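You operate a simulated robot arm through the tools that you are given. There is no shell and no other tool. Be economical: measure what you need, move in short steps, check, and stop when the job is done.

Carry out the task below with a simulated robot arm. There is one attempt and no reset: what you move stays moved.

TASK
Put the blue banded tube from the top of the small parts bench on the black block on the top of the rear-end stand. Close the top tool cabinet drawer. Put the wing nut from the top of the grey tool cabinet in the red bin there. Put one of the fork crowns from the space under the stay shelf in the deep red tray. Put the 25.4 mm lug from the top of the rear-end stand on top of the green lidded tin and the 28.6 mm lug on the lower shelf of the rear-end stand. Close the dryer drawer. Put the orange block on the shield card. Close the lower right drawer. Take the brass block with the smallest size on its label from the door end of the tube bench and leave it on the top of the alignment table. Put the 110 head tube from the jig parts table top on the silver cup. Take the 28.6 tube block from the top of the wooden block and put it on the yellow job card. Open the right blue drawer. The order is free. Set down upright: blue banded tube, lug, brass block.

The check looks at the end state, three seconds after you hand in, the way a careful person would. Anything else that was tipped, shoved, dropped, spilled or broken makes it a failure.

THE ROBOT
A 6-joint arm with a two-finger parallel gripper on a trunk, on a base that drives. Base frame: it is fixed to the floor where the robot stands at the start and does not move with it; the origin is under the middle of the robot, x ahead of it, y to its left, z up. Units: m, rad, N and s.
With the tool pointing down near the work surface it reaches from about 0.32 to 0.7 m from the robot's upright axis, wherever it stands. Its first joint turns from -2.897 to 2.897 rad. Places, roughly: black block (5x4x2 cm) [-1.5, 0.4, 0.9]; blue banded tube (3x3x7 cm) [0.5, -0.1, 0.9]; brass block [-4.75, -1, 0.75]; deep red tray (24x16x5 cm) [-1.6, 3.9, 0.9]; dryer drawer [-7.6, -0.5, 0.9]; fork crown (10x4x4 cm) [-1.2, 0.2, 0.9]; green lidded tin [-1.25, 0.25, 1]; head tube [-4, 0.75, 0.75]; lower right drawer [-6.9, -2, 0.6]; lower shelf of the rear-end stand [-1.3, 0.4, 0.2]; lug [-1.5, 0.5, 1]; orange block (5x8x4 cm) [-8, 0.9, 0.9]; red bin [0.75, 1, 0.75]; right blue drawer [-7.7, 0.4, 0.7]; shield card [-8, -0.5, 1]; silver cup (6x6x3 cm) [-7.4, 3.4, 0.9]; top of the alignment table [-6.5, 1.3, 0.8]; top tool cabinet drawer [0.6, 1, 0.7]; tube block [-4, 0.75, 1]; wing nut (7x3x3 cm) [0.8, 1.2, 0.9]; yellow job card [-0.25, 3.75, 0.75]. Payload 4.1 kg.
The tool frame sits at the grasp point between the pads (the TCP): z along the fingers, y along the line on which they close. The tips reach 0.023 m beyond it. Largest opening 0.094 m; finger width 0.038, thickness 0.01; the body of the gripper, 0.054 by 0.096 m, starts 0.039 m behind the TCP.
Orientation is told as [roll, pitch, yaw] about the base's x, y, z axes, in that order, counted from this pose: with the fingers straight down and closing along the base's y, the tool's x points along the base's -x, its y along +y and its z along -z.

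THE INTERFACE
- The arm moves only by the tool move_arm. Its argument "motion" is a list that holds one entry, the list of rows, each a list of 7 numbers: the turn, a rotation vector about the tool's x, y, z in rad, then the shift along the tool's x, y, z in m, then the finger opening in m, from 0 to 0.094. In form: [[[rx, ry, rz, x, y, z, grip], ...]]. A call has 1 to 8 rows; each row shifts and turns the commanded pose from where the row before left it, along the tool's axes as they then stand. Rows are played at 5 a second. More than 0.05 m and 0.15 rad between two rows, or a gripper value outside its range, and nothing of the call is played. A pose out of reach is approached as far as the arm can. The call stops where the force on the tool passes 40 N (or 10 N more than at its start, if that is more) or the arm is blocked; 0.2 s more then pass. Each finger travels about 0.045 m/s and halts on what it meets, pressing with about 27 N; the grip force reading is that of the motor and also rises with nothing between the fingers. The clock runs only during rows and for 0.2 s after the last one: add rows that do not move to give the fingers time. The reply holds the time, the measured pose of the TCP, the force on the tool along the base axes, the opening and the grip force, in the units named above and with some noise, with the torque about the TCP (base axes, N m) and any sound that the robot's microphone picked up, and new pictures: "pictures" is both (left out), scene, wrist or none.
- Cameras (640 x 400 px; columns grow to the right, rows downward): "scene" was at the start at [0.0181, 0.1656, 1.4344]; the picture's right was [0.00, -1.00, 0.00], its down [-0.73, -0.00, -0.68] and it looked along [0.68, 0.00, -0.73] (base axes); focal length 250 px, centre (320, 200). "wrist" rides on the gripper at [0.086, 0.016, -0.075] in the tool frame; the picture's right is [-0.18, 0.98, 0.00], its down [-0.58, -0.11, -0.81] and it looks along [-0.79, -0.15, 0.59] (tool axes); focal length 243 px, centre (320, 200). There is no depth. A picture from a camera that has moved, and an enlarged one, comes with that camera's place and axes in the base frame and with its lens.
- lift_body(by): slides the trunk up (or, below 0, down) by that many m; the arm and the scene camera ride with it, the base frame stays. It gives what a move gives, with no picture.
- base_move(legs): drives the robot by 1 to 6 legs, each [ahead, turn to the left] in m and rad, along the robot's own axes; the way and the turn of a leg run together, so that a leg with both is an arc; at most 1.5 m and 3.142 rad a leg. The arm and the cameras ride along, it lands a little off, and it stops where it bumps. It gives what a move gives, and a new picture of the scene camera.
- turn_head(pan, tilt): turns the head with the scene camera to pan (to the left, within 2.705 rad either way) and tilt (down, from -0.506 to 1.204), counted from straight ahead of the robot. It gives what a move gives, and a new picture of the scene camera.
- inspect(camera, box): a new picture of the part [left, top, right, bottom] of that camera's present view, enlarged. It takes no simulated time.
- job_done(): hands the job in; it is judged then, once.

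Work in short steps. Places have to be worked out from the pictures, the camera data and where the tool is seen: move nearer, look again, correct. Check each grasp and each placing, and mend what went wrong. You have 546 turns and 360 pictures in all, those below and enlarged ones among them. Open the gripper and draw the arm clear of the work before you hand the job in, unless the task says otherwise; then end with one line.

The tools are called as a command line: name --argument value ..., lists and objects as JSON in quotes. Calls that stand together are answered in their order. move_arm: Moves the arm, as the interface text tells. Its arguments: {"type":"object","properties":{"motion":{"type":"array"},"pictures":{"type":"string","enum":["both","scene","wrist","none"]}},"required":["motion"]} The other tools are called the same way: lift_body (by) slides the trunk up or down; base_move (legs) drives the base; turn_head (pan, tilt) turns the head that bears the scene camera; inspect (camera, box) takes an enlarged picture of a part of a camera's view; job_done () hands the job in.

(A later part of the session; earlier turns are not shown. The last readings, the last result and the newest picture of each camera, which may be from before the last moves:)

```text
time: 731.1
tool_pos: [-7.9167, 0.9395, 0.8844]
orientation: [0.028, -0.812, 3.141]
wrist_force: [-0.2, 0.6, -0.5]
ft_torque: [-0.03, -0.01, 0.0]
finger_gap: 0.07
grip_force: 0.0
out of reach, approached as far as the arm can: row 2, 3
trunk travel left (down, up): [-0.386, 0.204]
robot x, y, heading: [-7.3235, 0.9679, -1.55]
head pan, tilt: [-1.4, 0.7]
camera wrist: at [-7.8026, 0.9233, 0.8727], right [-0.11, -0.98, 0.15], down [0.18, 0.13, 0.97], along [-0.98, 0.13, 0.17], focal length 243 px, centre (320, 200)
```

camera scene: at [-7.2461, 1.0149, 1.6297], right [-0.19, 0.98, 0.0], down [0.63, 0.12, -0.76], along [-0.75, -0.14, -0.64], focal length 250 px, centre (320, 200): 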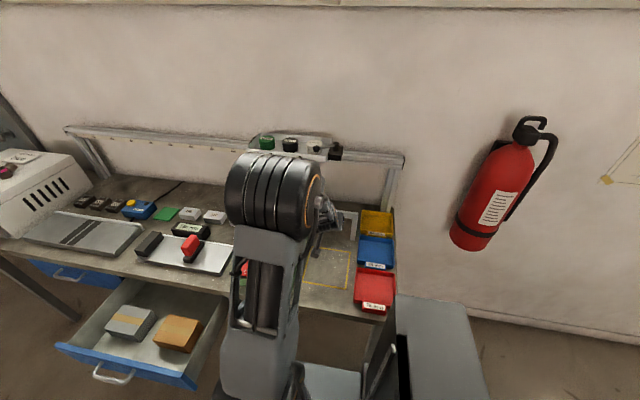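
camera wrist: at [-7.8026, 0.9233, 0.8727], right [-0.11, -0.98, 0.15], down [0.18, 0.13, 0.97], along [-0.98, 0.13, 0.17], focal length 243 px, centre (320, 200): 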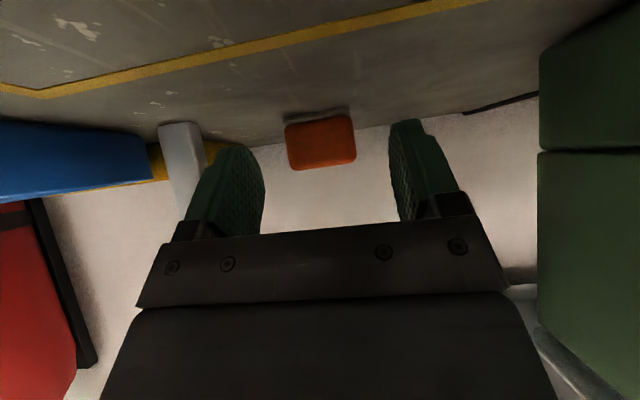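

The wrist can't flatten further from this side-on stance. I'll withdraw, re-park the base facing west (where forward tilt works well) and retry.

move_arm --motion '[[[0, 0, 0, 0, 0, -0.045, 0.07], [0, 0, 0, 0, 0, -0.045, 0.07], [0, 0, 0, 0, 0, -0.045, 0.07], [0, 0, 0, 0, 0, -0.045, 0.07]]]' --pictures "none"

lift_body --by 0.15

base_move --legs '[[0, -0.35], [-0.42, 0], [0, 0.33], [0.4, 0]]'

```text
time: 732.1
tool_pos: [-7.7893, 0.9412, 1.0067]
orientation: [0.028, -0.81, 3.141]
wrist_force: [-0.2, 0.4, -0.1]
ft_torque: [0.01, 0.02, 0.01]
finger_gap: 0.0701
grip_force: 0.1
trunk travel left (down, up): [-0.386, 0.204]
robot x, y, heading: [-7.3252, 0.9693, -1.555]
head pan, tilt: [-1.4, 0.7]
```

```text
time: 733.8
tool_pos: [-7.7888, 0.9418, 1.1568]
orientation: [0.027, -0.811, 3.141]
wrist_force: [-0.3, -0.9, -0.7]
ft_torque: [-0.02, 0.03, -0.01]
finger_gap: 0.0702
grip_force: 0.0
trunk travel left (down, up): [-0.536, 0.054]
robot x, y, heading: [-7.323, 0.9675, -1.555]
head pan, tilt: [-1.4, 0.7]
```

```text
time: 740.6
tool_pos: [-7.6564, 0.9345, 1.1577]
orientation: [0.028, -0.812, 3.117]
wrist_force: [-0.2, 0.9, 0.0]
ft_torque: [0.0, 0.02, 0.02]
finger_gap: 0.0697
grip_force: 0.1
trunk travel left (down, up): [-0.536, 0.054]
robot x, y, heading: [-7.1922, 0.952, -1.564]
head pan, tilt: [-1.4, 0.7]
camera scene: at [-7.1119, 0.9953, 1.5806], right [-0.17, 0.99, 0.0], down [0.64, 0.11, -0.76], along [-0.75, -0.13, -0.64], focal length 250 px, centre (320, 200)
```

scene: 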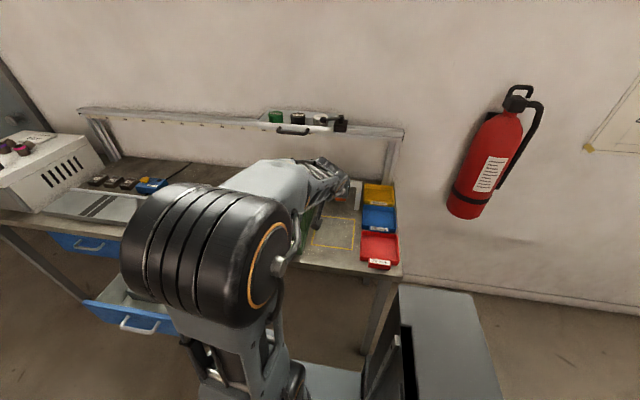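

Now turn the base to face west; the arm swings north in free space.

base_move --legs '[[0, -1.57]]'

move_arm --motion '[[[-0.0726, 0, -0.0688, 0, 0.045, 0, 0.07], [-0.0726, 0, -0.0688, 0, 0.045, 0, 0.07], [-0.0726, 0, -0.0688, 0, 0.045, 0, 0.07], [-0.0726, 0, -0.0688, 0, 0.045, 0, 0.07], [-0.0726, 0, -0.0688, 0, 0.045, 0, 0.07], [-0.0726, 0, -0.0688, 0, 0.045, 0, 0.07], [-0.0726, 0, -0.0688, 0, 0.045, 0, 0.07], [-0.0726, 0, -0.0688, 0, 0.045, 0, 0.07]]]' --pictures "none"

```text
time: 744.7
tool_pos: [-7.2176, 1.4154, 1.1575]
orientation: [0.027, -0.811, 1.567]
wrist_force: [0.1, 0.0, 0.0]
ft_torque: [0.0, 0.0, -0.01]
finger_gap: 0.07
grip_force: 0.1
trunk travel left (down, up): [-0.536, 0.054]
robot x, y, heading: [-7.1938, 0.9529, -3.128]
head pan, tilt: [-1.4, 0.7]
camera scene: at [-7.1476, 0.8685, 1.5806], right [0.98, 0.19, 0.0], down [0.12, -0.63, -0.76], along [-0.14, 0.75, -0.64], focal length 250 px, centre (320, 200)
```

scene: 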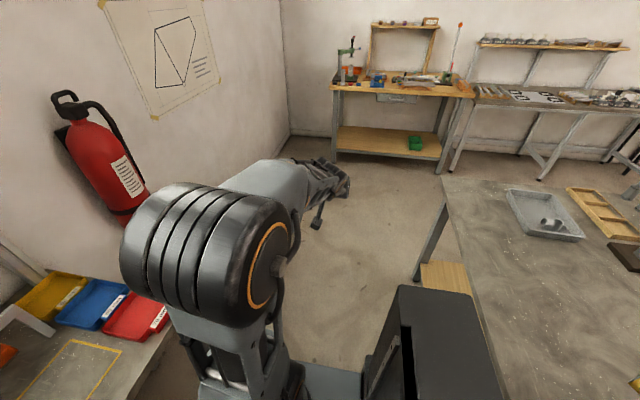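

```text
time: 746.5
tool_pos: [-7.5482, 1.2891, 1.1626]
orientation: [0.022, -0.826, 2.375]
wrist_force: [0.4, 0.4, 0.0]
ft_torque: [0.0, 0.01, -0.02]
finger_gap: 0.0699
grip_force: 0.0
trunk travel left (down, up): [-0.536, 0.054]
robot x, y, heading: [-7.1925, 0.9523, -3.126]
head pan, tilt: [-1.4, 0.7]
```

move_arm --motion '[[[-0.0726, 0, -0.0688, 0, 0.045, 0, 0.07], [-0.0726, 0, -0.0688, 0, 0.045, 0, 0.07], [-0.0726, 0, -0.0688, 0, 0.045, 0, 0.07], [-0.0726, 0, -0.0688, 0, 0.045, 0, 0.07], [-0.0726, 0, -0.0688, 0, 0.045, 0, 0.07], [-0.0726, 0, -0.0688, 0, 0.045, 0, 0.07], [-0.0726, 0, -0.0688, 0, 0.045, 0, 0.07], [-0.05, 0, -0.047, 0, 0.02, 0, 0.07]]]' --pictures "none"

turn_head --pan -0.1 --tilt 0.7

```text
time: 748.3
tool_pos: [-7.6827, 0.9894, 1.1674]
orientation: [0.002, -0.833, -3.126]
wrist_force: [-0.2, -0.4, 0.0]
ft_torque: [0.04, 0.0, -0.04]
finger_gap: 0.0699
grip_force: 0.0
trunk travel left (down, up): [-0.536, 0.054]
robot x, y, heading: [-7.1895, 0.9535, -3.121]
head pan, tilt: [-1.4, 0.7]
```

```text
time: 749.8
tool_pos: [-7.682, 0.9889, 1.1671]
orientation: [0.001, -0.831, -3.126]
wrist_force: [-0.4, 0.3, 0.4]
ft_torque: [-0.01, 0.0, 0.0]
finger_gap: 0.0699
grip_force: 0.0
trunk travel left (down, up): [-0.536, 0.054]
robot x, y, heading: [-7.1918, 0.9497, -3.121]
head pan, tilt: [-0.099, 0.7]
camera scene: at [-7.2164, 0.792, 1.5806], right [0.08, 1.0, 0.0], down [0.64, -0.05, -0.76], along [-0.76, 0.06, -0.64], focal length 250 px, centre (320, 200)
```

scene: 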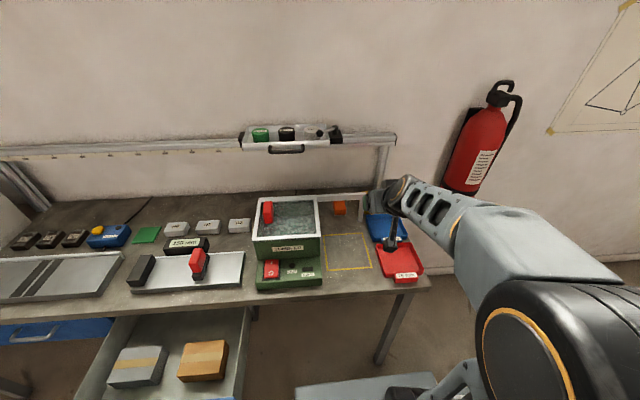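

Good stance. I'll align in y, flatten the tilt to about 0.93 and lower the trunk.

move_arm --motion '[[[0, 0, 0, 0, 0.045, 0, 0.07], [0, -0.05, 0, 0, 0.004, 0, 0.07], [0, -0.05, 0, 0, 0, 0, 0.07], [0, 0, 0, -0.024, 0, 0.032, 0.07], [0, 0, 0, -0.024, 0, 0.032, 0.07], [0, 0, 0, -0.024, 0, 0.032, 0.07]]]' --pictures "none"

lift_body --by -0.2

move_arm --motion '[[[0, 0, 0, 0, 0, 0, 0.07]]]' --pictures "wrist"

inspect --camera "scene" --box '[240, 100, 440, 260]'

```text
time: 751.2
tool_pos: [-7.8011, 0.9395, 1.1676]
orientation: [-0.001, -0.932, -3.125]
wrist_force: [0.1, -0.3, -0.2]
ft_torque: [0.0, -0.02, -0.02]
finger_gap: 0.07
grip_force: 0.1
trunk travel left (down, up): [-0.536, 0.054]
robot x, y, heading: [-7.193, 0.9518, -3.127]
head pan, tilt: [-0.099, 0.7]
```

```text
time: 753.4
tool_pos: [-7.7994, 0.9388, 0.9686]
orientation: [0.001, -0.932, -3.127]
wrist_force: [0.2, -0.6, 0.4]
ft_torque: [0.01, -0.02, 0.02]
finger_gap: 0.0699
grip_force: 0.1
trunk travel left (down, up): [-0.336, 0.254]
robot x, y, heading: [-7.1958, 0.9506, -3.122]
head pan, tilt: [-0.099, 0.7]
```

```text
time: 753.8
tool_pos: [-7.7998, 0.9398, 0.9691]
orientation: [0.001, -0.931, -3.128]
wrist_force: [-0.4, -0.5, -0.8]
ft_torque: [-0.01, 0.04, 0.01]
finger_gap: 0.07
grip_force: 0.1
trunk travel left (down, up): [-0.336, 0.254]
robot x, y, heading: [-7.1951, 0.9548, -3.131]
head pan, tilt: [-0.099, 0.7]
camera wrist: at [-7.6879, 0.9231, 0.9437], right [-0.09, -0.98, 0.15], down [0.3, 0.11, 0.95], along [-0.95, 0.13, 0.28], focal length 243 px, centre (320, 200)
```

wrist: 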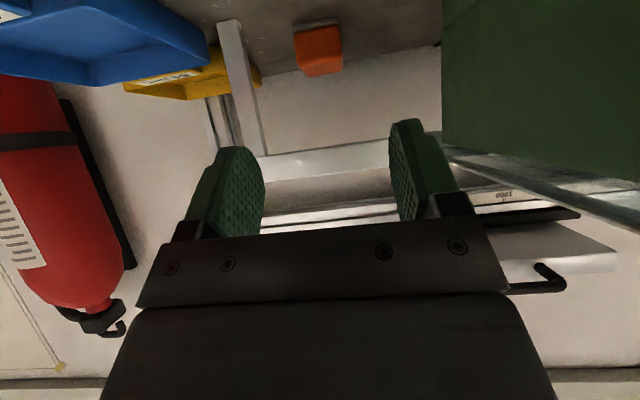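

```text
2.50 times, centred on (340, 180) of scene
camera zoom: at [-7.2164, 0.7919, 1.3806], right [0.08, 1.0, 0.0], down [0.64, -0.05, -0.76], along [-0.76, 0.06, -0.64], focal length 626 px, centre (270, 250)
```

zoom: 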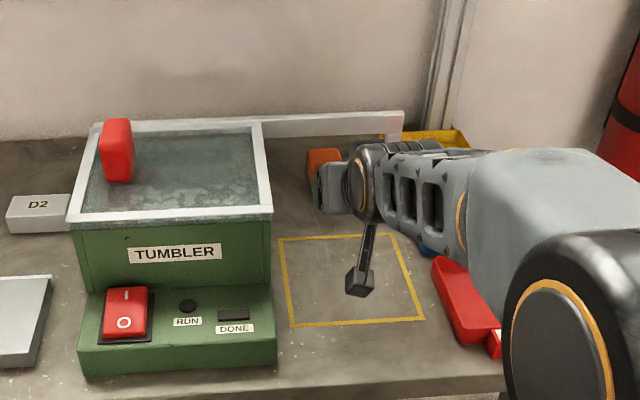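

The path under the rail looks clear (rail bottom ≈0.965). I'll lower to z≈0.89 in front and then slide west.

move_arm --motion '[[[0, 0, 0, 0.032, 0, 0.0236, 0.07], [0, 0, 0, 0.0315, 0, 0.0236, 0.07], [0, 0, 0, -0.0179, 0, 0.024, 0.07], [0, 0, 0, -0.0179, 0, 0.024, 0.07], [0, 0, 0, -0.0179, 0, 0.024, 0.07], [0, 0, 0, 0, 0, 0, 0.07]]]' --pictures "wrist"

```text
time: 755.2
tool_pos: [-7.8884, 0.9365, 0.8894]
orientation: [0.002, -0.933, -3.127]
wrist_force: [0.2, 0.8, 0.3]
ft_torque: [0.0, -0.04, -0.01]
finger_gap: 0.0701
grip_force: 0.1
trunk travel left (down, up): [-0.336, 0.254]
robot x, y, heading: [-7.1978, 0.9476, -3.125]
head pan, tilt: [-0.099, 0.7]
camera wrist: at [-7.7769, 0.9202, 0.8643], right [-0.09, -0.98, 0.15], down [0.3, 0.11, 0.95], along [-0.95, 0.13, 0.28], focal length 243 px, centre (320, 200)
```

wrist: 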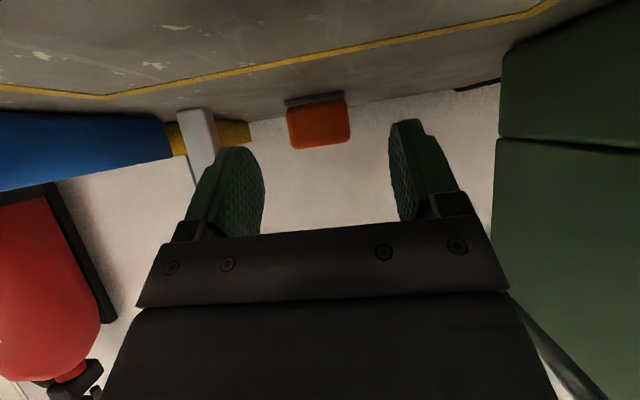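

Free of contact. Sliding the rest of the way.

move_arm --motion '[[[0, 0, 0, -0.0179, -0.001, 0.024, 0.07], [0, 0, 0, -0.0179, -0.001, 0.024, 0.07], [0, 0, 0, -0.0084, 0, 0.0113, 0.07], [0, 0, 0, 0, 0, 0, 0.07]]]' --pictures "wrist"

```text
time: 756.0
tool_pos: [-7.9552, 0.9374, 0.8847]
orientation: [0.006, -0.917, -3.13]
wrist_force: [20.0, 0.8, 8.9]
ft_torque: [-0.23, -1.59, -0.04]
finger_gap: 0.07
grip_force: 0.0
trunk travel left (down, up): [-0.336, 0.254]
robot x, y, heading: [-7.1915, 0.9541, -3.123]
head pan, tilt: [-0.099, 0.7]
stopped in row 4: the force on the tool passed its limit (the readings are from after the stop); the commanded pose is now the measured one
camera wrist: at [-7.8426, 0.9204, 0.8615], right [-0.1, -0.98, 0.15], down [0.28, 0.12, 0.95], along [-0.95, 0.14, 0.27], focal length 243 px, centre (320, 200)
```

wrist: 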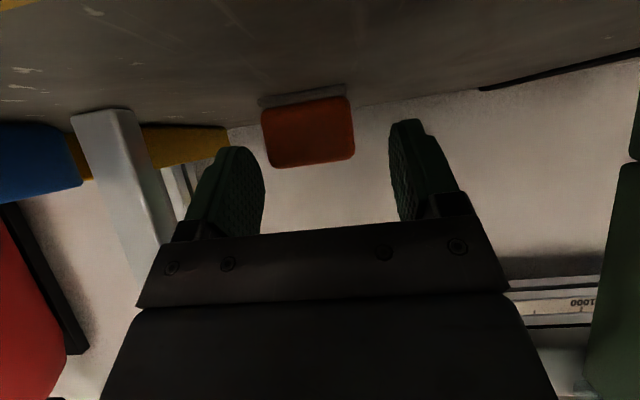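

The force and torque point to contact near the wrist camera. I'll look closely at the scene.

inspect --camera "scene" --box '[310, 130, 410, 210]'

```text
5.00 times, centred on (360, 170) of scene
camera zoom: at [-7.2127, 0.792, 1.3809], right [0.08, 1.0, 0.0], down [0.64, -0.05, -0.77], along [-0.76, 0.06, -0.64], focal length 1251 px, centre (120, 350)
```

zoom: 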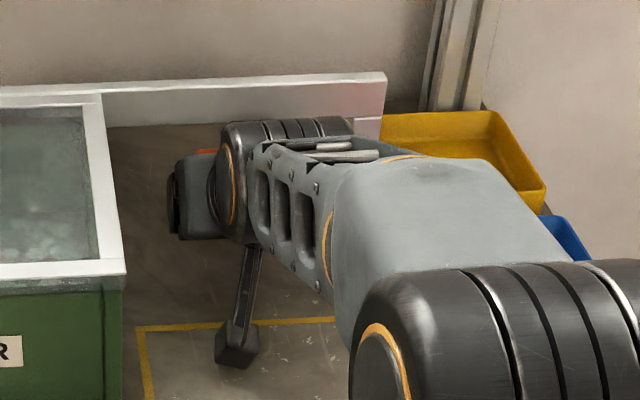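

The low wrist camera likely snagged the tape edge. I'll lift about 1.2 cm and advance again.

move_arm --motion '[[[0, 0, 0, 0.0122, 0, -0.0159, 0.07], [0, -0.015, 0, -0.0095, 0, -0.0073, 0.07], [0, 0, 0, -0.0121, 0, 0.0159, 0.07], [0, 0, 0, -0.006, 0, 0.008, 0.07], [0, 0, 0, 0, 0, 0, 0.07]]]' --pictures "wrist"

```text
time: 756.9
tool_pos: [-7.9559, 0.937, 0.8821]
orientation: [0.008, -0.903, -3.136]
wrist_force: [-4.8, -1.2, -1.3]
ft_torque: [-0.19, -1.28, 0.14]
finger_gap: 0.0701
grip_force: 0.0
trunk travel left (down, up): [-0.336, 0.254]
robot x, y, heading: [-7.1912, 0.955, -3.124]
head pan, tilt: [-0.099, 0.7]
stopped in row 4: the force on the tool passed its limit (the readings are from after the stop); the commanded pose is now the measured one
camera wrist: at [-7.8433, 0.9203, 0.8612], right [-0.1, -0.98, 0.15], down [0.27, 0.12, 0.96], along [-0.96, 0.14, 0.25], focal length 243 px, centre (320, 200)
```

wrist: 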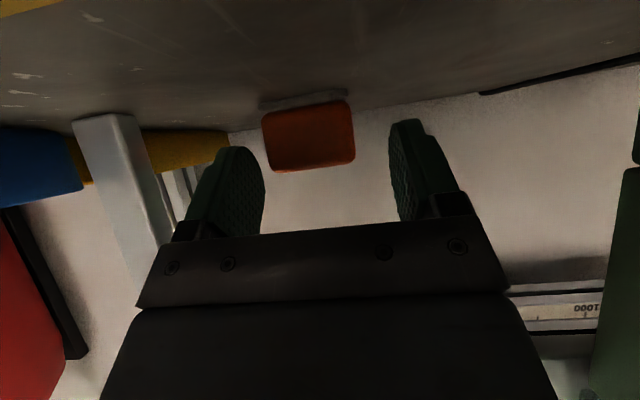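

The wrist joint seems to meet the rail, limiting depth, but the fingertips may already flank the block's end. I'll try closing here.

move_arm --motion '[[[0, 0, 0, 0, 0, 0, 0.06], [0, 0, 0, 0, 0, 0, 0.05], [0, 0, 0, 0, 0, 0, 0.04], [0, 0, 0, 0, 0, 0, 0.04], [0, 0, 0, 0, 0, 0, 0.04]]]' --pictures "wrist"

```text
time: 758.1
tool_pos: [-7.9563, 0.9366, 0.8826]
orientation: [0.009, -0.905, -3.137]
wrist_force: [-0.7, -0.6, -2.8]
ft_torque: [-0.48, -0.93, -0.22]
finger_gap: 0.0494
grip_force: 26.9
trunk travel left (down, up): [-0.336, 0.254]
robot x, y, heading: [-7.1929, 0.9504, -3.12]
head pan, tilt: [-0.099, 0.7]
camera wrist: at [-7.8432, 0.9203, 0.8613], right [-0.1, -0.98, 0.15], down [0.27, 0.12, 0.95], along [-0.96, 0.14, 0.26], focal length 243 px, centre (320, 200)
```

wrist: 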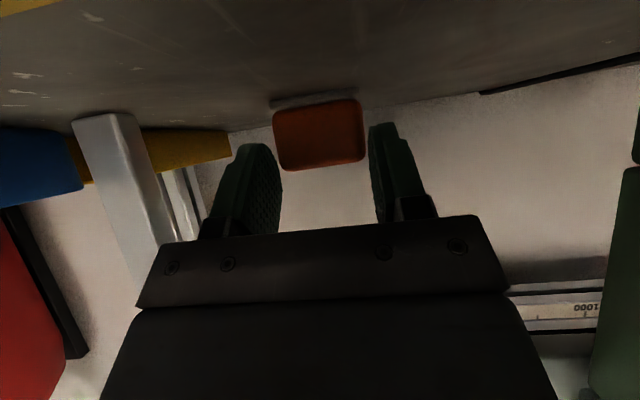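

The block is gripped at 49 mm. I'll drag it straight east out from under the rail.

move_arm --motion '[[[0, 0, 0, 0.0124, 0, -0.0157, 0.03], [0, 0, 0, 0.0124, 0, -0.0157, 0.03], [0, 0, 0, 0.0124, 0, -0.0157, 0.03], [0, 0, 0, 0, 0, 0, 0.03]]]' --pictures "wrist"

```text
time: 759.1
tool_pos: [-7.8958, 0.9366, 0.8831]
orientation: [0.009, -0.907, -3.136]
wrist_force: [1.5, 0.2, 2.9]
ft_torque: [-0.06, -0.55, 0.05]
finger_gap: 0.0494
grip_force: 27.3
trunk travel left (down, up): [-0.336, 0.254]
robot x, y, heading: [-7.1929, 0.9509, -3.121]
head pan, tilt: [-0.099, 0.7]
camera wrist: at [-7.7828, 0.9204, 0.8613], right [-0.1, -0.98, 0.15], down [0.27, 0.12, 0.95], along [-0.96, 0.14, 0.26], focal length 243 px, centre (320, 200)
```

wrist: 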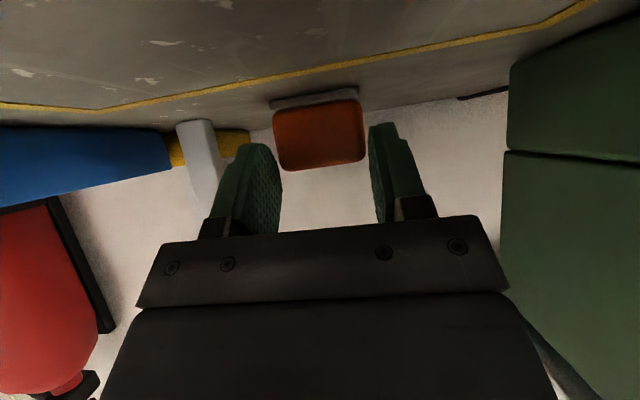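

It follows. Dragging 9 cm more.

move_arm --motion '[[[0, 0, 0, 0.0124, 0, -0.0157, 0.03], [0, 0, 0, 0.0124, 0, -0.0157, 0.03], [0, 0, 0, 0.0124, 0, -0.0157, 0.03], [0, 0, 0, 0.0124, 0, -0.0157, 0.03], [0, 0, 0, 0.0093, 0, -0.0118, 0.03], [0, 0, 0, 0, 0, 0, 0.03]]]' --pictures "both"

inspect --camera "scene" --box '[260, 120, 440, 260]'

```text
time: 760.5
tool_pos: [-7.7995, 0.9357, 0.8837]
orientation: [0.008, -0.908, -3.136]
wrist_force: [-10.3, 1.8, 21.5]
ft_torque: [-0.17, -2.57, 0.08]
finger_gap: 0.0493
grip_force: 27.0
trunk travel left (down, up): [-0.336, 0.254]
robot x, y, heading: [-7.1894, 0.9507, -3.126]
head pan, tilt: [-0.099, 0.7]
camera scene: at [-7.215, 0.7921, 1.3807], right [0.08, 1.0, 0.0], down [0.64, -0.05, -0.77], along [-0.76, 0.06, -0.64], focal length 250 px, centre (320, 200)
camera wrist: at [-7.6872, 0.9196, 0.8613], right [-0.1, -0.98, 0.15], down [0.28, 0.12, 0.95], along [-0.96, 0.14, 0.26], focal length 243 px, centre (320, 200)
```

scene: 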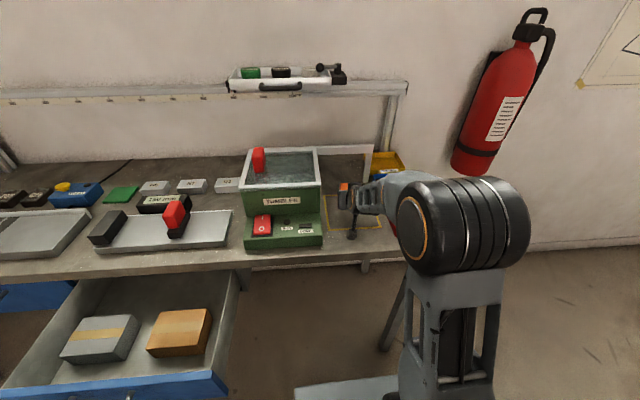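
wrist: 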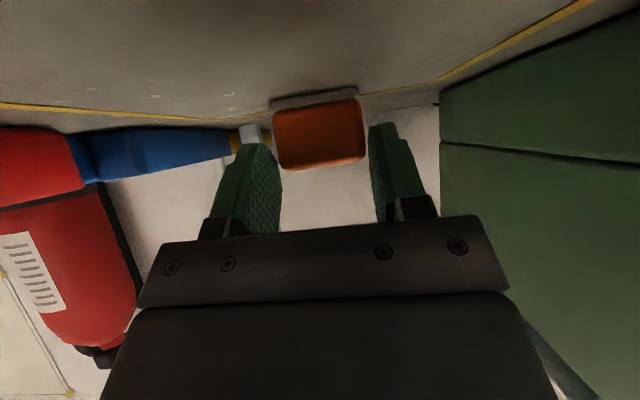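

```text
2.86 times, centred on (350, 190) of scene
camera zoom: at [-7.215, 0.7921, 1.3807], right [0.08, 1.0, 0.0], down [0.64, -0.05, -0.77], along [-0.76, 0.06, -0.64], focal length 715 px, centre (234, 229)
```

zoom: 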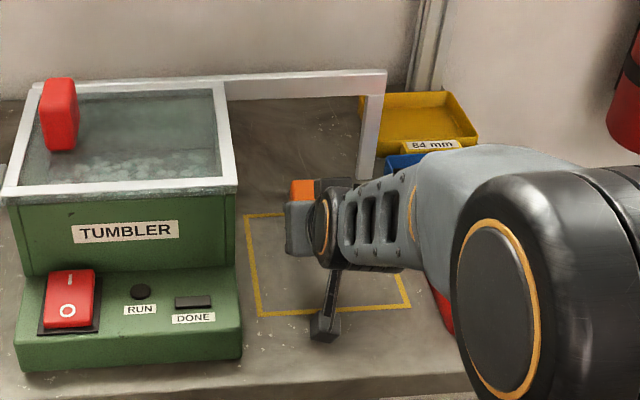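

The block is out in the open. I'll release and withdraw up along the tool axis.

move_arm --motion '[[[0, 0, 0, -0.002, 0, -0.002, 0.05], [0, 0, 0, 0, 0, 0, 0.07], [0, 0, 0, 0, 0, -0.03, 0.07], [0, 0, 0, 0, 0, -0.04, 0.07], [0, 0, 0, -0.03, 0, -0.03, 0.07], [0, 0, 0, -0.03, 0, -0.03, 0.07], [0, 0, 0, -0.035, 0, -0.03, 0.07], [0, 0, 0, -0.035, 0, -0.03, 0.07]]]' --pictures "scene"

lift_body --by 0.1

inspect --camera "scene" --box '[260, 120, 440, 260]'

```text
time: 762.3
tool_pos: [-7.7354, 0.9418, 1.105]
orientation: [0.008, -0.902, -3.136]
wrist_force: [0.4, 0.7, 0.1]
ft_torque: [-0.02, 0.0, 0.03]
finger_gap: 0.0701
grip_force: 0.1
trunk travel left (down, up): [-0.336, 0.254]
robot x, y, heading: [-7.1919, 0.951, -3.124]
head pan, tilt: [-0.099, 0.7]
camera scene: at [-7.2153, 0.7919, 1.3805], right [0.08, 1.0, 0.0], down [0.64, -0.05, -0.76], along [-0.76, 0.06, -0.64], focal length 250 px, centre (320, 200)
```

scene: 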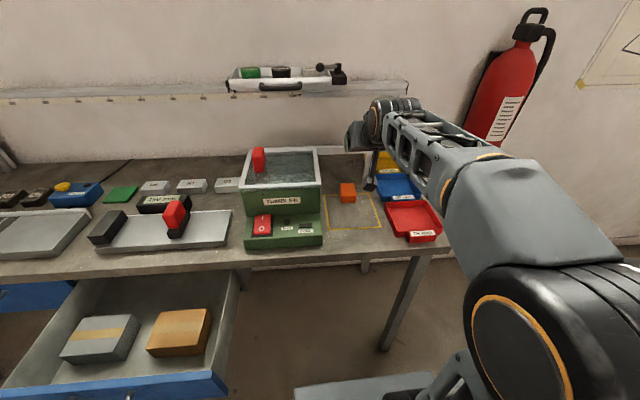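

```text
time: 763.6
tool_pos: [-7.7356, 0.9415, 1.2057]
orientation: [0.011, -0.904, -3.135]
wrist_force: [-0.7, 0.4, -0.1]
ft_torque: [0.02, 0.01, -0.02]
finger_gap: 0.0697
grip_force: 0.0
trunk travel left (down, up): [-0.436, 0.154]
robot x, y, heading: [-7.1939, 0.9504, -3.126]
head pan, tilt: [-0.099, 0.7]
```

```text
2.86 times, centred on (350, 190) of scene
camera zoom: at [-7.2153, 0.7919, 1.4806], right [0.08, 1.0, 0.0], down [0.64, -0.05, -0.76], along [-0.76, 0.06, -0.64], focal length 715 px, centre (234, 229)
```

zoom: 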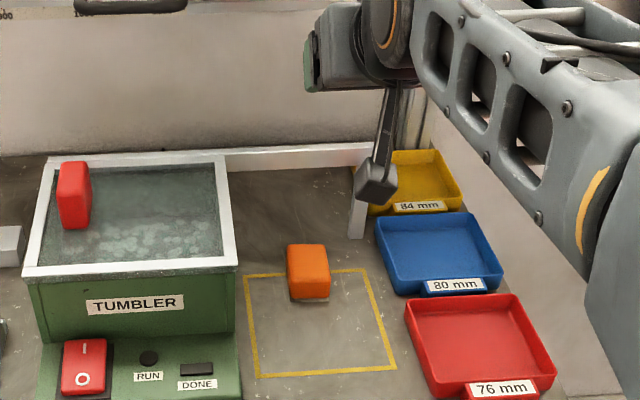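

The orange block is now at about (-7.849, 0.933) in the open. I'll straighten the tool and move above it.

move_arm --motion '[[[0, 0.15, 0, 0, 0, 0, 0.08], [0, 0.15, 0, 0, 0, 0, 0.08], [0, 0.15, 0, 0, 0, 0, 0.08], [0, 0.15, 0, 0, 0, 0, 0.08], [0, 0.15, 0, 0, 0, 0, 0.08], [0, 0.15, 0, 0, 0, 0, 0.08]]]' --pictures "none"

move_arm --motion '[[[0, 0, 0, -0.038, 0.003, 0.01, 0.08], [0, 0, 0, -0.038, 0.003, 0.02, 0.08], [0, 0, 0, -0.037, 0.002, 0.03, 0.08], [0, 0, 0, 0, 0, 0.045, 0.08], [0, 0, 0, 0, 0, 0.045, 0.08]]]' --pictures "wrist"

```text
time: 765.0
tool_pos: [-7.7366, 0.9417, 1.2058]
orientation: [0.005, -0.003, -3.13]
wrist_force: [0.6, -0.1, 0.1]
ft_torque: [-0.02, -0.01, -0.01]
finger_gap: 0.08
grip_force: 0.0
trunk travel left (down, up): [-0.436, 0.154]
robot x, y, heading: [-7.1934, 0.9523, -3.126]
head pan, tilt: [-0.099, 0.7]
```

```text
time: 766.2
tool_pos: [-7.8292, 0.9338, 1.045]
orientation: [0.005, -0.007, -3.13]
wrist_force: [-0.3, 0.2, 1.1]
ft_torque: [0.0, 0.02, -0.01]
finger_gap: 0.0803
grip_force: 0.1
out of reach, approached as far as the arm can: row 2, 3
trunk travel left (down, up): [-0.436, 0.154]
robot x, y, heading: [-7.1922, 0.9504, -3.13]
head pan, tilt: [-0.099, 0.7]
camera wrist: at [-7.7417, 0.9181, 1.1199], right [-0.17, -0.99, 0.01], down [-0.58, 0.11, 0.81], along [-0.8, 0.14, -0.59], focal length 243 px, centre (320, 200)
```

wrist: 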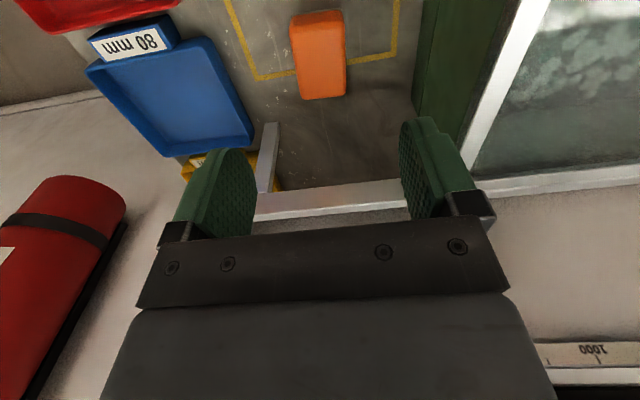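

Block centre (-7.84, 0.936). Lowering over it.

move_arm --motion '[[[0, 0, 0, -0.008, -0.002, 0.04, 0.08], [0, 0, 0, 0, 0, 0.045, 0.08], [0, 0, 0, 0, 0, 0.045, 0.08], [0, 0, 0, 0, 0, 0.025, 0.08], [0, 0, 0, 0, 0, 0.0, 0.08]]]' --pictures "wrist"

```text
time: 767.5
tool_pos: [-7.8389, 0.9305, 0.8915]
orientation: [0.005, -0.005, -3.131]
wrist_force: [0.2, -0.3, 0.1]
ft_torque: [0.01, 0.0, -0.01]
finger_gap: 0.08
grip_force: 0.1
trunk travel left (down, up): [-0.436, 0.154]
robot x, y, heading: [-7.1933, 0.9515, -3.119]
head pan, tilt: [-0.099, 0.7]
camera wrist: at [-7.7516, 0.915, 0.9655], right [-0.17, -0.99, 0.01], down [-0.58, 0.11, 0.81], along [-0.8, 0.14, -0.59], focal length 243 px, centre (320, 200)
```

wrist: 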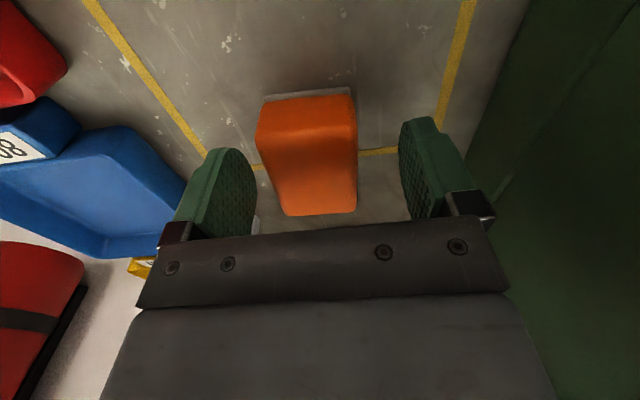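

move_arm --motion '[[[0, 0, 0, 0, -0.004, 0.007, 0.08], [0, 0, 0, 0, 0, 0.006, 0.08], [0, 0, 0, 0, 0, 0, 0.06], [0, 0, 0, 0, 0, 0, 0.04], [0, 0, 0, 0, 0, 0, 0.04], [0, 0, 0, 0, 0, 0, 0.04]]]' --pictures "none"

move_arm --motion '[[[0, 0, 0, 0, 0, -0.02, 0.04], [0, 0, 0, 0, 0, -0.04, 0.04], [0, 0, 0, 0, 0, -0.045, 0.04], [0, 0, 0, 0, 0, -0.045, 0.04], [0, 0, 0, 0.02, 0, -0.045, 0.04], [0, 0, 0, 0.04, 0, -0.02, 0.04]]]' --pictures "wrist"

```text
time: 768.9
tool_pos: [-7.8388, 0.937, 0.8794]
orientation: [0.006, -0.006, -3.128]
wrist_force: [0.8, -0.1, 0.2]
ft_torque: [0.04, 0.01, 0.02]
finger_gap: 0.0497
grip_force: 26.6
trunk travel left (down, up): [-0.436, 0.154]
robot x, y, heading: [-7.1951, 0.9487, -3.124]
head pan, tilt: [-0.099, 0.7]
```

```text
time: 770.2
tool_pos: [-7.7813, 0.9413, 1.0975]
orientation: [0.005, -0.005, -3.129]
wrist_force: [-0.3, -0.3, -2.0]
ft_torque: [0.01, -0.03, 0.01]
finger_gap: 0.0493
grip_force: 26.9
trunk travel left (down, up): [-0.436, 0.154]
robot x, y, heading: [-7.1897, 0.9534, -3.127]
head pan, tilt: [-0.099, 0.7]
camera wrist: at [-7.6945, 0.9263, 1.1703], right [-0.17, -0.99, 0.01], down [-0.58, 0.11, 0.81], along [-0.8, 0.14, -0.59], focal length 243 px, centre (320, 200)
```

wrist: 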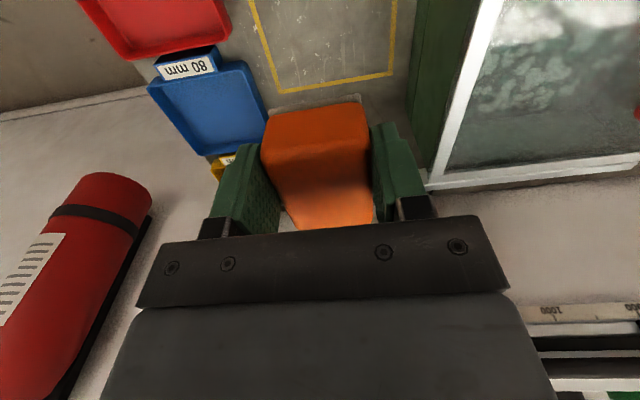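

Held. I'll retract and drive around the alignment table to the dryer, since the open drawer blocks the aisle.

move_arm --motion '[[[0, 0, 0, 0.045, 0, -0.01, 0.04], [0, 0, 0, 0.045, 0, -0.01, 0.04], [0, 0, 0, 0.045, 0, 0, 0.04], [0, 0, 0, 0.035, 0, 0, 0.04]]]' --pictures "none"

base_move --legs '[[0, -1.57], [1.5, 0]]'

base_move --legs '[[0, -1.57], [1.5, 0], [0.5, 0], [0, -1.57]]'

```text
time: 771.2
tool_pos: [-7.6116, 0.9428, 1.1143]
orientation: [0.005, -0.004, -3.131]
wrist_force: [0.5, 0.0, -0.5]
ft_torque: [-0.01, -0.02, 0.03]
finger_gap: 0.0496
grip_force: 27.3
trunk travel left (down, up): [-0.436, 0.154]
robot x, y, heading: [-7.1884, 0.9529, -3.127]
head pan, tilt: [-0.099, 0.7]
```

```text
time: 782.3
tool_pos: [-7.3154, 2.8517, 1.1134]
orientation: [0.005, -0.007, 1.625]
wrist_force: [-0.5, -0.2, -0.4]
ft_torque: [-0.02, 0.01, 0.03]
finger_gap: 0.0497
grip_force: 26.9
trunk travel left (down, up): [-0.436, 0.154]
robot x, y, heading: [-7.2884, 2.4308, 1.635]
head pan, tilt: [-0.099, 0.7]
camera scene: at [-7.4507, 2.4465, 1.4806], right [1.0, -0.04, 0.0], down [-0.03, -0.64, -0.76], along [0.03, 0.76, -0.64], focal length 250 px, centre (320, 200)
```

scene: 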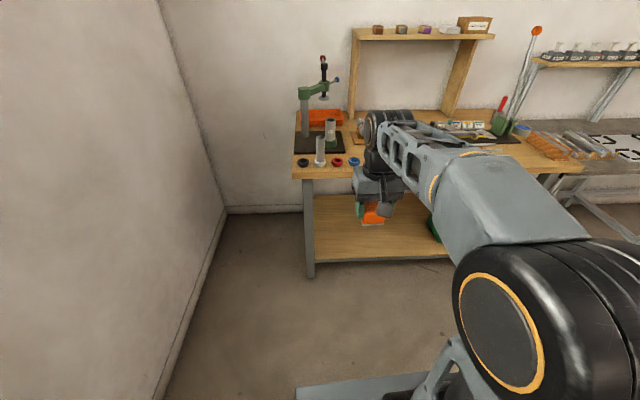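

```text
time: 800.0
tool_pos: [-5.2486, 2.0905, 1.1133]
orientation: [0.006, -0.007, -1.536]
wrist_force: [0.6, 0.2, -1.3]
ft_torque: [0.02, -0.02, 0.0]
finger_gap: 0.0495
grip_force: 26.7
trunk travel left (down, up): [-0.436, 0.154]
robot x, y, heading: [-5.2638, 2.508, -1.536]
head pan, tilt: [-0.099, 0.7]
camera scene: at [-5.108, 2.4913, 1.4806], right [-1.0, 0.06, 0.0], down [0.04, 0.64, -0.76], along [-0.05, -0.76, -0.64], focal length 250 px, centre (320, 200)
```

scene: 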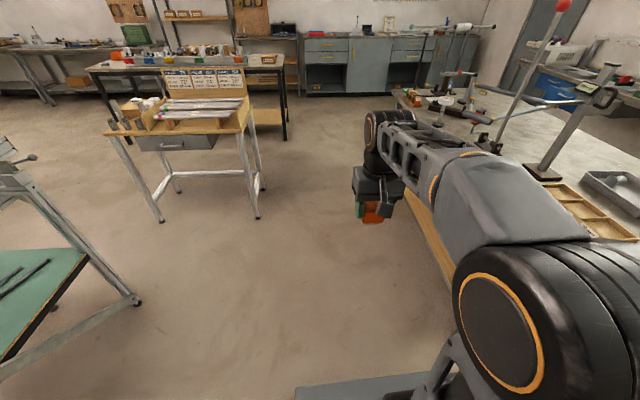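

base_move --legs '[[0, -0.09], [1.5, 0], [1.5, 0], [0.4, 0], [0, -1.5]]'

turn_head --pan 0.0 --tilt 0.5

```text
time: 820.7
tool_pos: [-5.7966, -0.9236, 1.1144]
orientation: [0.005, -0.005, -3.087]
wrist_force: [-0.2, 0.7, -0.9]
ft_torque: [0.05, 0.0, -0.03]
finger_gap: 0.0495
grip_force: 27.0
trunk travel left (down, up): [-0.436, 0.154]
robot x, y, heading: [-5.3819, -0.8985, -3.085]
head pan, tilt: [-0.099, 0.7]
camera scene: at [-5.3942, -1.0586, 1.4806], right [0.04, 1.0, 0.0], down [0.64, -0.03, -0.76], along [-0.76, 0.03, -0.64], focal length 250 px, centre (320, 200)
```

scene: 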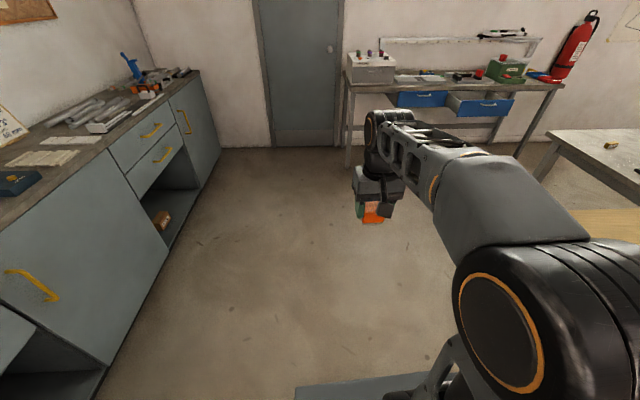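

```text
time: 821.5
tool_pos: [-5.7954, -0.9232, 1.1145]
orientation: [0.007, -0.006, -3.089]
wrist_force: [0.5, -0.6, -1.9]
ft_torque: [-0.03, -0.04, 0.01]
finger_gap: 0.0496
grip_force: 27.2
trunk travel left (down, up): [-0.436, 0.154]
robot x, y, heading: [-5.3804, -0.8994, -3.087]
head pan, tilt: [0.0, 0.499]
camera scene: at [-5.4002, -1.0674, 1.4982], right [-0.06, 1.0, 0.0], down [0.48, 0.03, -0.88], along [-0.88, -0.05, -0.48], focal length 250 px, centre (320, 200)
```

scene: 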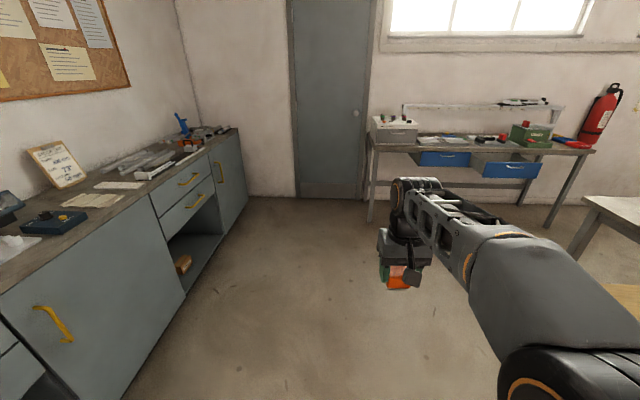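

base_move --legs '[[1.5, 0], [0.4, 0], [0, -1.63]]'

turn_head --pan 1.0 --tilt 0.5

```text
time: 835.0
tool_pos: [-7.263, -0.5793, 1.1139]
orientation: [0.004, -0.005, 1.531]
wrist_force: [-0.2, 0.7, -0.9]
ft_torque: [0.0, -0.01, 0.0]
finger_gap: 0.0495
grip_force: 27.2
trunk travel left (down, up): [-0.436, 0.154]
robot x, y, heading: [-7.2743, -1.0018, 1.539]
head pan, tilt: [0.0, 0.499]
camera scene: at [-7.4419, -0.9627, 1.4983], right [1.0, -0.03, 0.0], down [-0.02, -0.48, -0.88], along [0.03, 0.88, -0.48], focal length 250 px, centre (320, 200)
```

scene: 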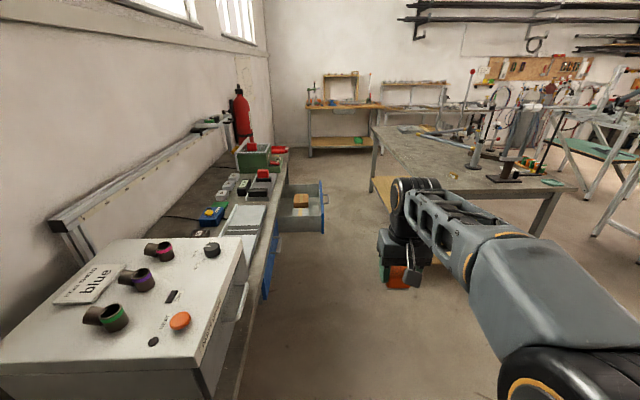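

```text
time: 836.2
tool_pos: [-7.2619, -0.5791, 1.1144]
orientation: [0.005, -0.005, 1.532]
wrist_force: [0.2, 1.2, -1.3]
ft_torque: [-0.04, 0.03, -0.01]
finger_gap: 0.0494
grip_force: 27.2
trunk travel left (down, up): [-0.436, 0.154]
robot x, y, heading: [-7.2738, -0.9989, 1.534]
head pan, tilt: [1.0, 0.499]
camera scene: at [-7.5198, -1.0019, 1.4983], right [0.57, 0.82, 0.0], down [0.39, -0.27, -0.88], along [-0.72, 0.5, -0.48], focal length 250 px, centre (320, 200)
```

scene: 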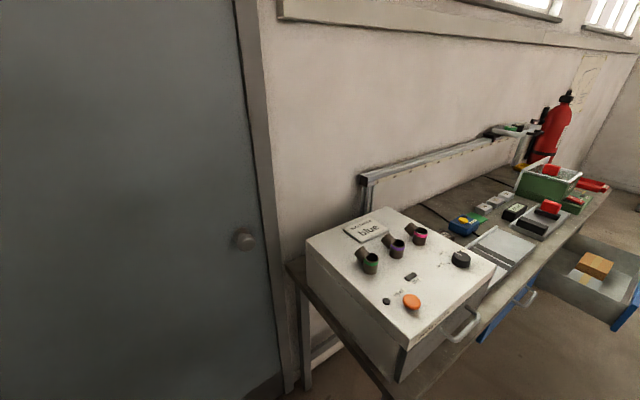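

inspect --camera "scene" --box '[290, 190, 500, 330]'

```text
2.86 times, centred on (395, 260) of scene
camera zoom: at [-7.5198, -1.0019, 1.4983], right [0.57, 0.82, 0.0], down [0.39, -0.27, -0.88], along [-0.72, 0.5, -0.48], focal length 715 px, centre (106, 29)
```

zoom: 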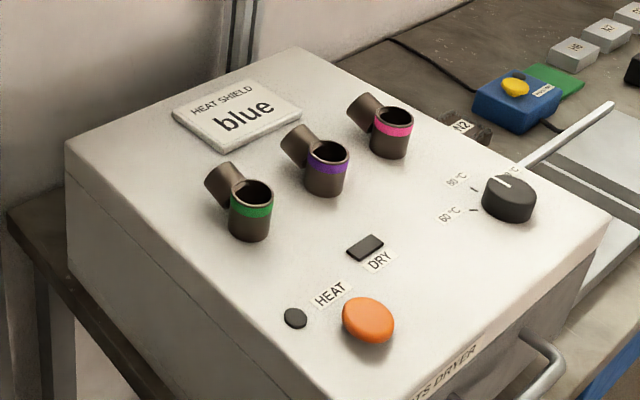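

The shield card is at about (-7.956, -0.528), top z≈1.05, 8×11 cm. I'll drive alongside the dryer, raise the trunk, and turn the tool to close along y.

base_move --legs '[[0, 0.12], [0.43, 0], [0, -0.08]]'

lift_body --by 0.15

move_arm --motion '[[[0, 0, -0.15, 0, 0, 0, 0.04], [0, 0, -0.15, 0, 0, 0, 0.04], [0, 0, -0.15, 0, 0, 0, 0.04], [0, 0, -0.15, 0, 0, 0, 0.04], [0, 0, -0.15, 0, 0, 0, 0.04], [0, 0, -0.15, 0, 0, 0, 0.04], [0, 0, -0.15, 0, 0, 0, 0.04], [0, 0, -0.15, 0, 0, 0, 0.04]]]' --pictures "none"

```text
time: 839.9
tool_pos: [-7.3204, -0.1471, 1.1133]
orientation: [0.005, -0.005, 1.575]
wrist_force: [-0.4, 0.2, -0.5]
ft_torque: [-0.04, 0.02, 0.03]
finger_gap: 0.0497
grip_force: 27.4
trunk travel left (down, up): [-0.436, 0.154]
robot x, y, heading: [-7.3146, -0.5664, 1.583]
head pan, tilt: [1.0, 0.499]
camera scene: at [-7.5581, -0.5808, 1.4983], right [0.53, 0.85, 0.0], down [0.41, -0.25, -0.88], along [-0.74, 0.47, -0.48], focal length 250 px, centre (320, 200)
```

scene: 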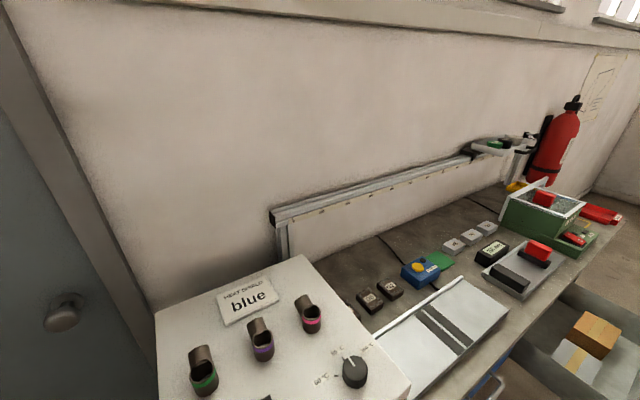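

```text
time: 841.7
tool_pos: [-7.3202, -0.146, 1.2645]
orientation: [0.005, -0.005, 1.577]
wrist_force: [-0.3, 0.7, -1.8]
ft_torque: [0.0, -0.04, 0.02]
finger_gap: 0.0496
grip_force: 26.7
trunk travel left (down, up): [-0.586, 0.004]
robot x, y, heading: [-7.3139, -0.5692, 1.579]
head pan, tilt: [1.0, 0.499]
```

```text
time: 843.5
tool_pos: [-7.3191, -0.1488, 1.2644]
orientation: [-0.002, -0.007, 2.779]
wrist_force: [-0.7, 0.0, -1.3]
ft_torque: [0.0, -0.04, 0.0]
finger_gap: 0.0496
grip_force: 27.2
trunk travel left (down, up): [-0.586, 0.004]
robot x, y, heading: [-7.3175, -0.5638, 1.584]
head pan, tilt: [1.0, 0.499]
```

move_arm --motion '[[[0, 0, -0.15, 0, 0, 0, 0.04], [0, 0, -0.15, 0, 0, 0, 0.04], [0, 0, -0.06, 0, 0, 0, 0.04], [0, 0, 0, -0.045, 0.01, 0, 0.04], [0, 0, 0, -0.045, 0.01, 0, 0.04], [0, 0, 0, -0.045, 0.01, 0, 0.04], [0, 0, 0, -0.045, 0.01, 0, 0.04], [0, 0, 0, -0.045, 0.01, 0, 0.04]]]' --pictures "none"

move_arm --motion '[[[0, 0, 0, -0.045, 0.015, 0, 0.04], [0, 0, 0, -0.045, 0.015, 0, 0.04], [0, 0, 0, -0.04, 0.03, 0, 0.04], [0, 0, 0, -0.04, 0.03, 0, 0.04], [0, 0, 0, -0.035, 0.035, 0, 0.04], [0, 0, 0, -0.035, 0.035, 0, 0.04], [0, 0, 0, -0.035, 0.035, 0, 0.04], [0, 0, 0, -0.035, 0.035, 0, 0.04]]]' --pictures "both"

```text
time: 845.3
tool_pos: [-7.5407, -0.1939, 1.263]
orientation: [-0.004, -0.003, 3.132]
wrist_force: [-0.2, 0.2, -1.4]
ft_torque: [0.02, -0.05, -0.01]
finger_gap: 0.0496
grip_force: 27.1
trunk travel left (down, up): [-0.586, 0.004]
robot x, y, heading: [-7.3151, -0.5699, 1.583]
head pan, tilt: [1.0, 0.499]
```

```text
time: 847.1
tool_pos: [-7.8567, -0.4216, 1.2614]
orientation: [-0.005, -0.001, 3.134]
wrist_force: [-0.4, -0.5, -0.9]
ft_torque: [0.06, -0.02, 0.01]
finger_gap: 0.0496
grip_force: 26.9
trunk travel left (down, up): [-0.586, 0.004]
robot x, y, heading: [-7.3141, -0.5669, 1.583]
head pan, tilt: [1.0, 0.499]
camera scene: at [-7.5599, -0.5815, 1.648], right [0.53, 0.85, 0.0], down [0.41, -0.25, -0.88], along [-0.74, 0.47, -0.48], focal length 250 px, centre (320, 200)
camera wrist: at [-7.771, -0.4394, 1.3348], right [-0.19, -0.98, 0.0], down [-0.58, 0.11, 0.81], along [-0.79, 0.16, -0.59], focal length 243 px, centre (320, 200)
```

scene: 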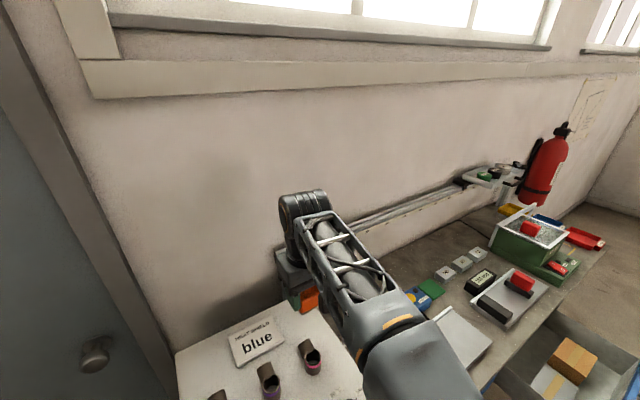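
wrist: 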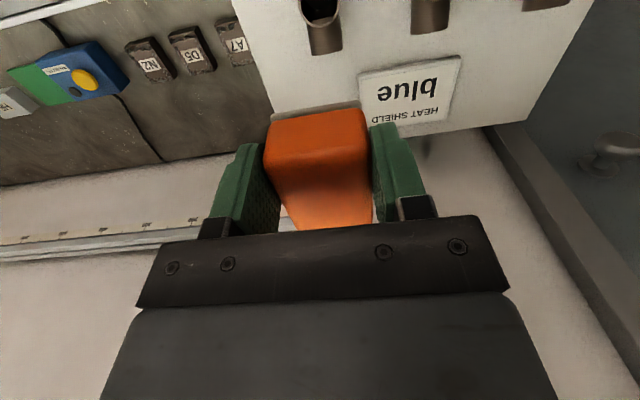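

The card reads (-7.955, -0.52). I'll move over it and lower.

move_arm --motion '[[[0, 0, 0, -0.03, 0.033, 0.01, 0.04], [0, 0, 0, -0.033, 0.033, 0.01, 0.04], [0, 0, 0, -0.034, 0.033, 0.01, 0.04], [0, 0, 0, 0, 0, 0.03, 0.04], [0, 0, 0, 0, 0, 0.03, 0.04]]]' --pictures "both"

inspect --camera "scene" --box '[180, 200, 400, 400]'

```text
time: 848.3
tool_pos: [-7.9225, -0.5242, 1.1569]
orientation: [-0.004, -0.005, 3.135]
wrist_force: [0.5, -0.2, -1.3]
ft_torque: [-0.01, -0.01, -0.02]
finger_gap: 0.0498
grip_force: 26.5
out of reach, approached as far as the arm can: row 2, 3
trunk travel left (down, up): [-0.586, 0.004]
robot x, y, heading: [-7.3118, -0.5678, 1.581]
head pan, tilt: [1.0, 0.499]
camera scene: at [-7.559, -0.5809, 1.6482], right [0.53, 0.85, 0.0], down [0.41, -0.25, -0.88], along [-0.74, 0.47, -0.48], focal length 250 px, centre (320, 200)
camera wrist: at [-7.8361, -0.5422, 1.2322], right [-0.19, -0.98, 0.0], down [-0.58, 0.11, 0.81], along [-0.79, 0.16, -0.59], focal length 243 px, centre (320, 200)
```

scene: 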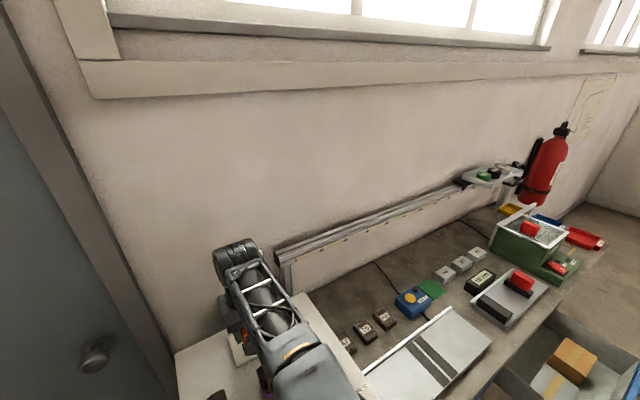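
wrist: 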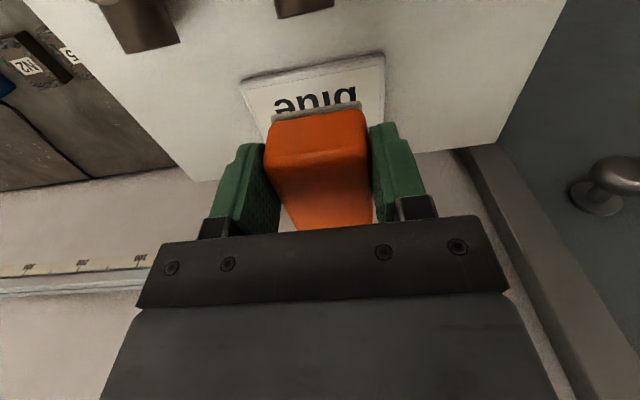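

```text
2.00 times, centred on (290, 300) of scene
camera zoom: at [-7.559, -0.5809, 1.6482], right [0.53, 0.85, 0.0], down [0.41, -0.25, -0.88], along [-0.74, 0.47, -0.48], focal length 500 px, centre (380, 0)
```

zoom: 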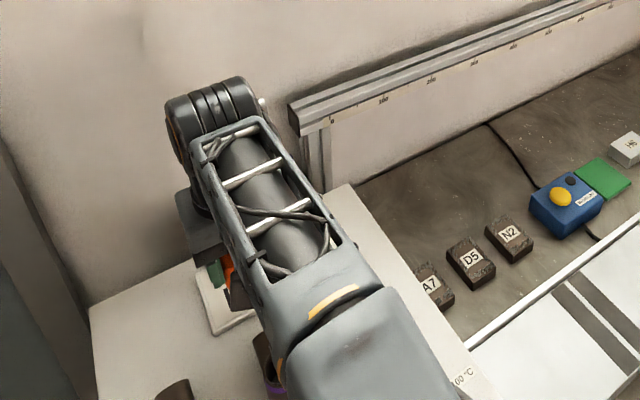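

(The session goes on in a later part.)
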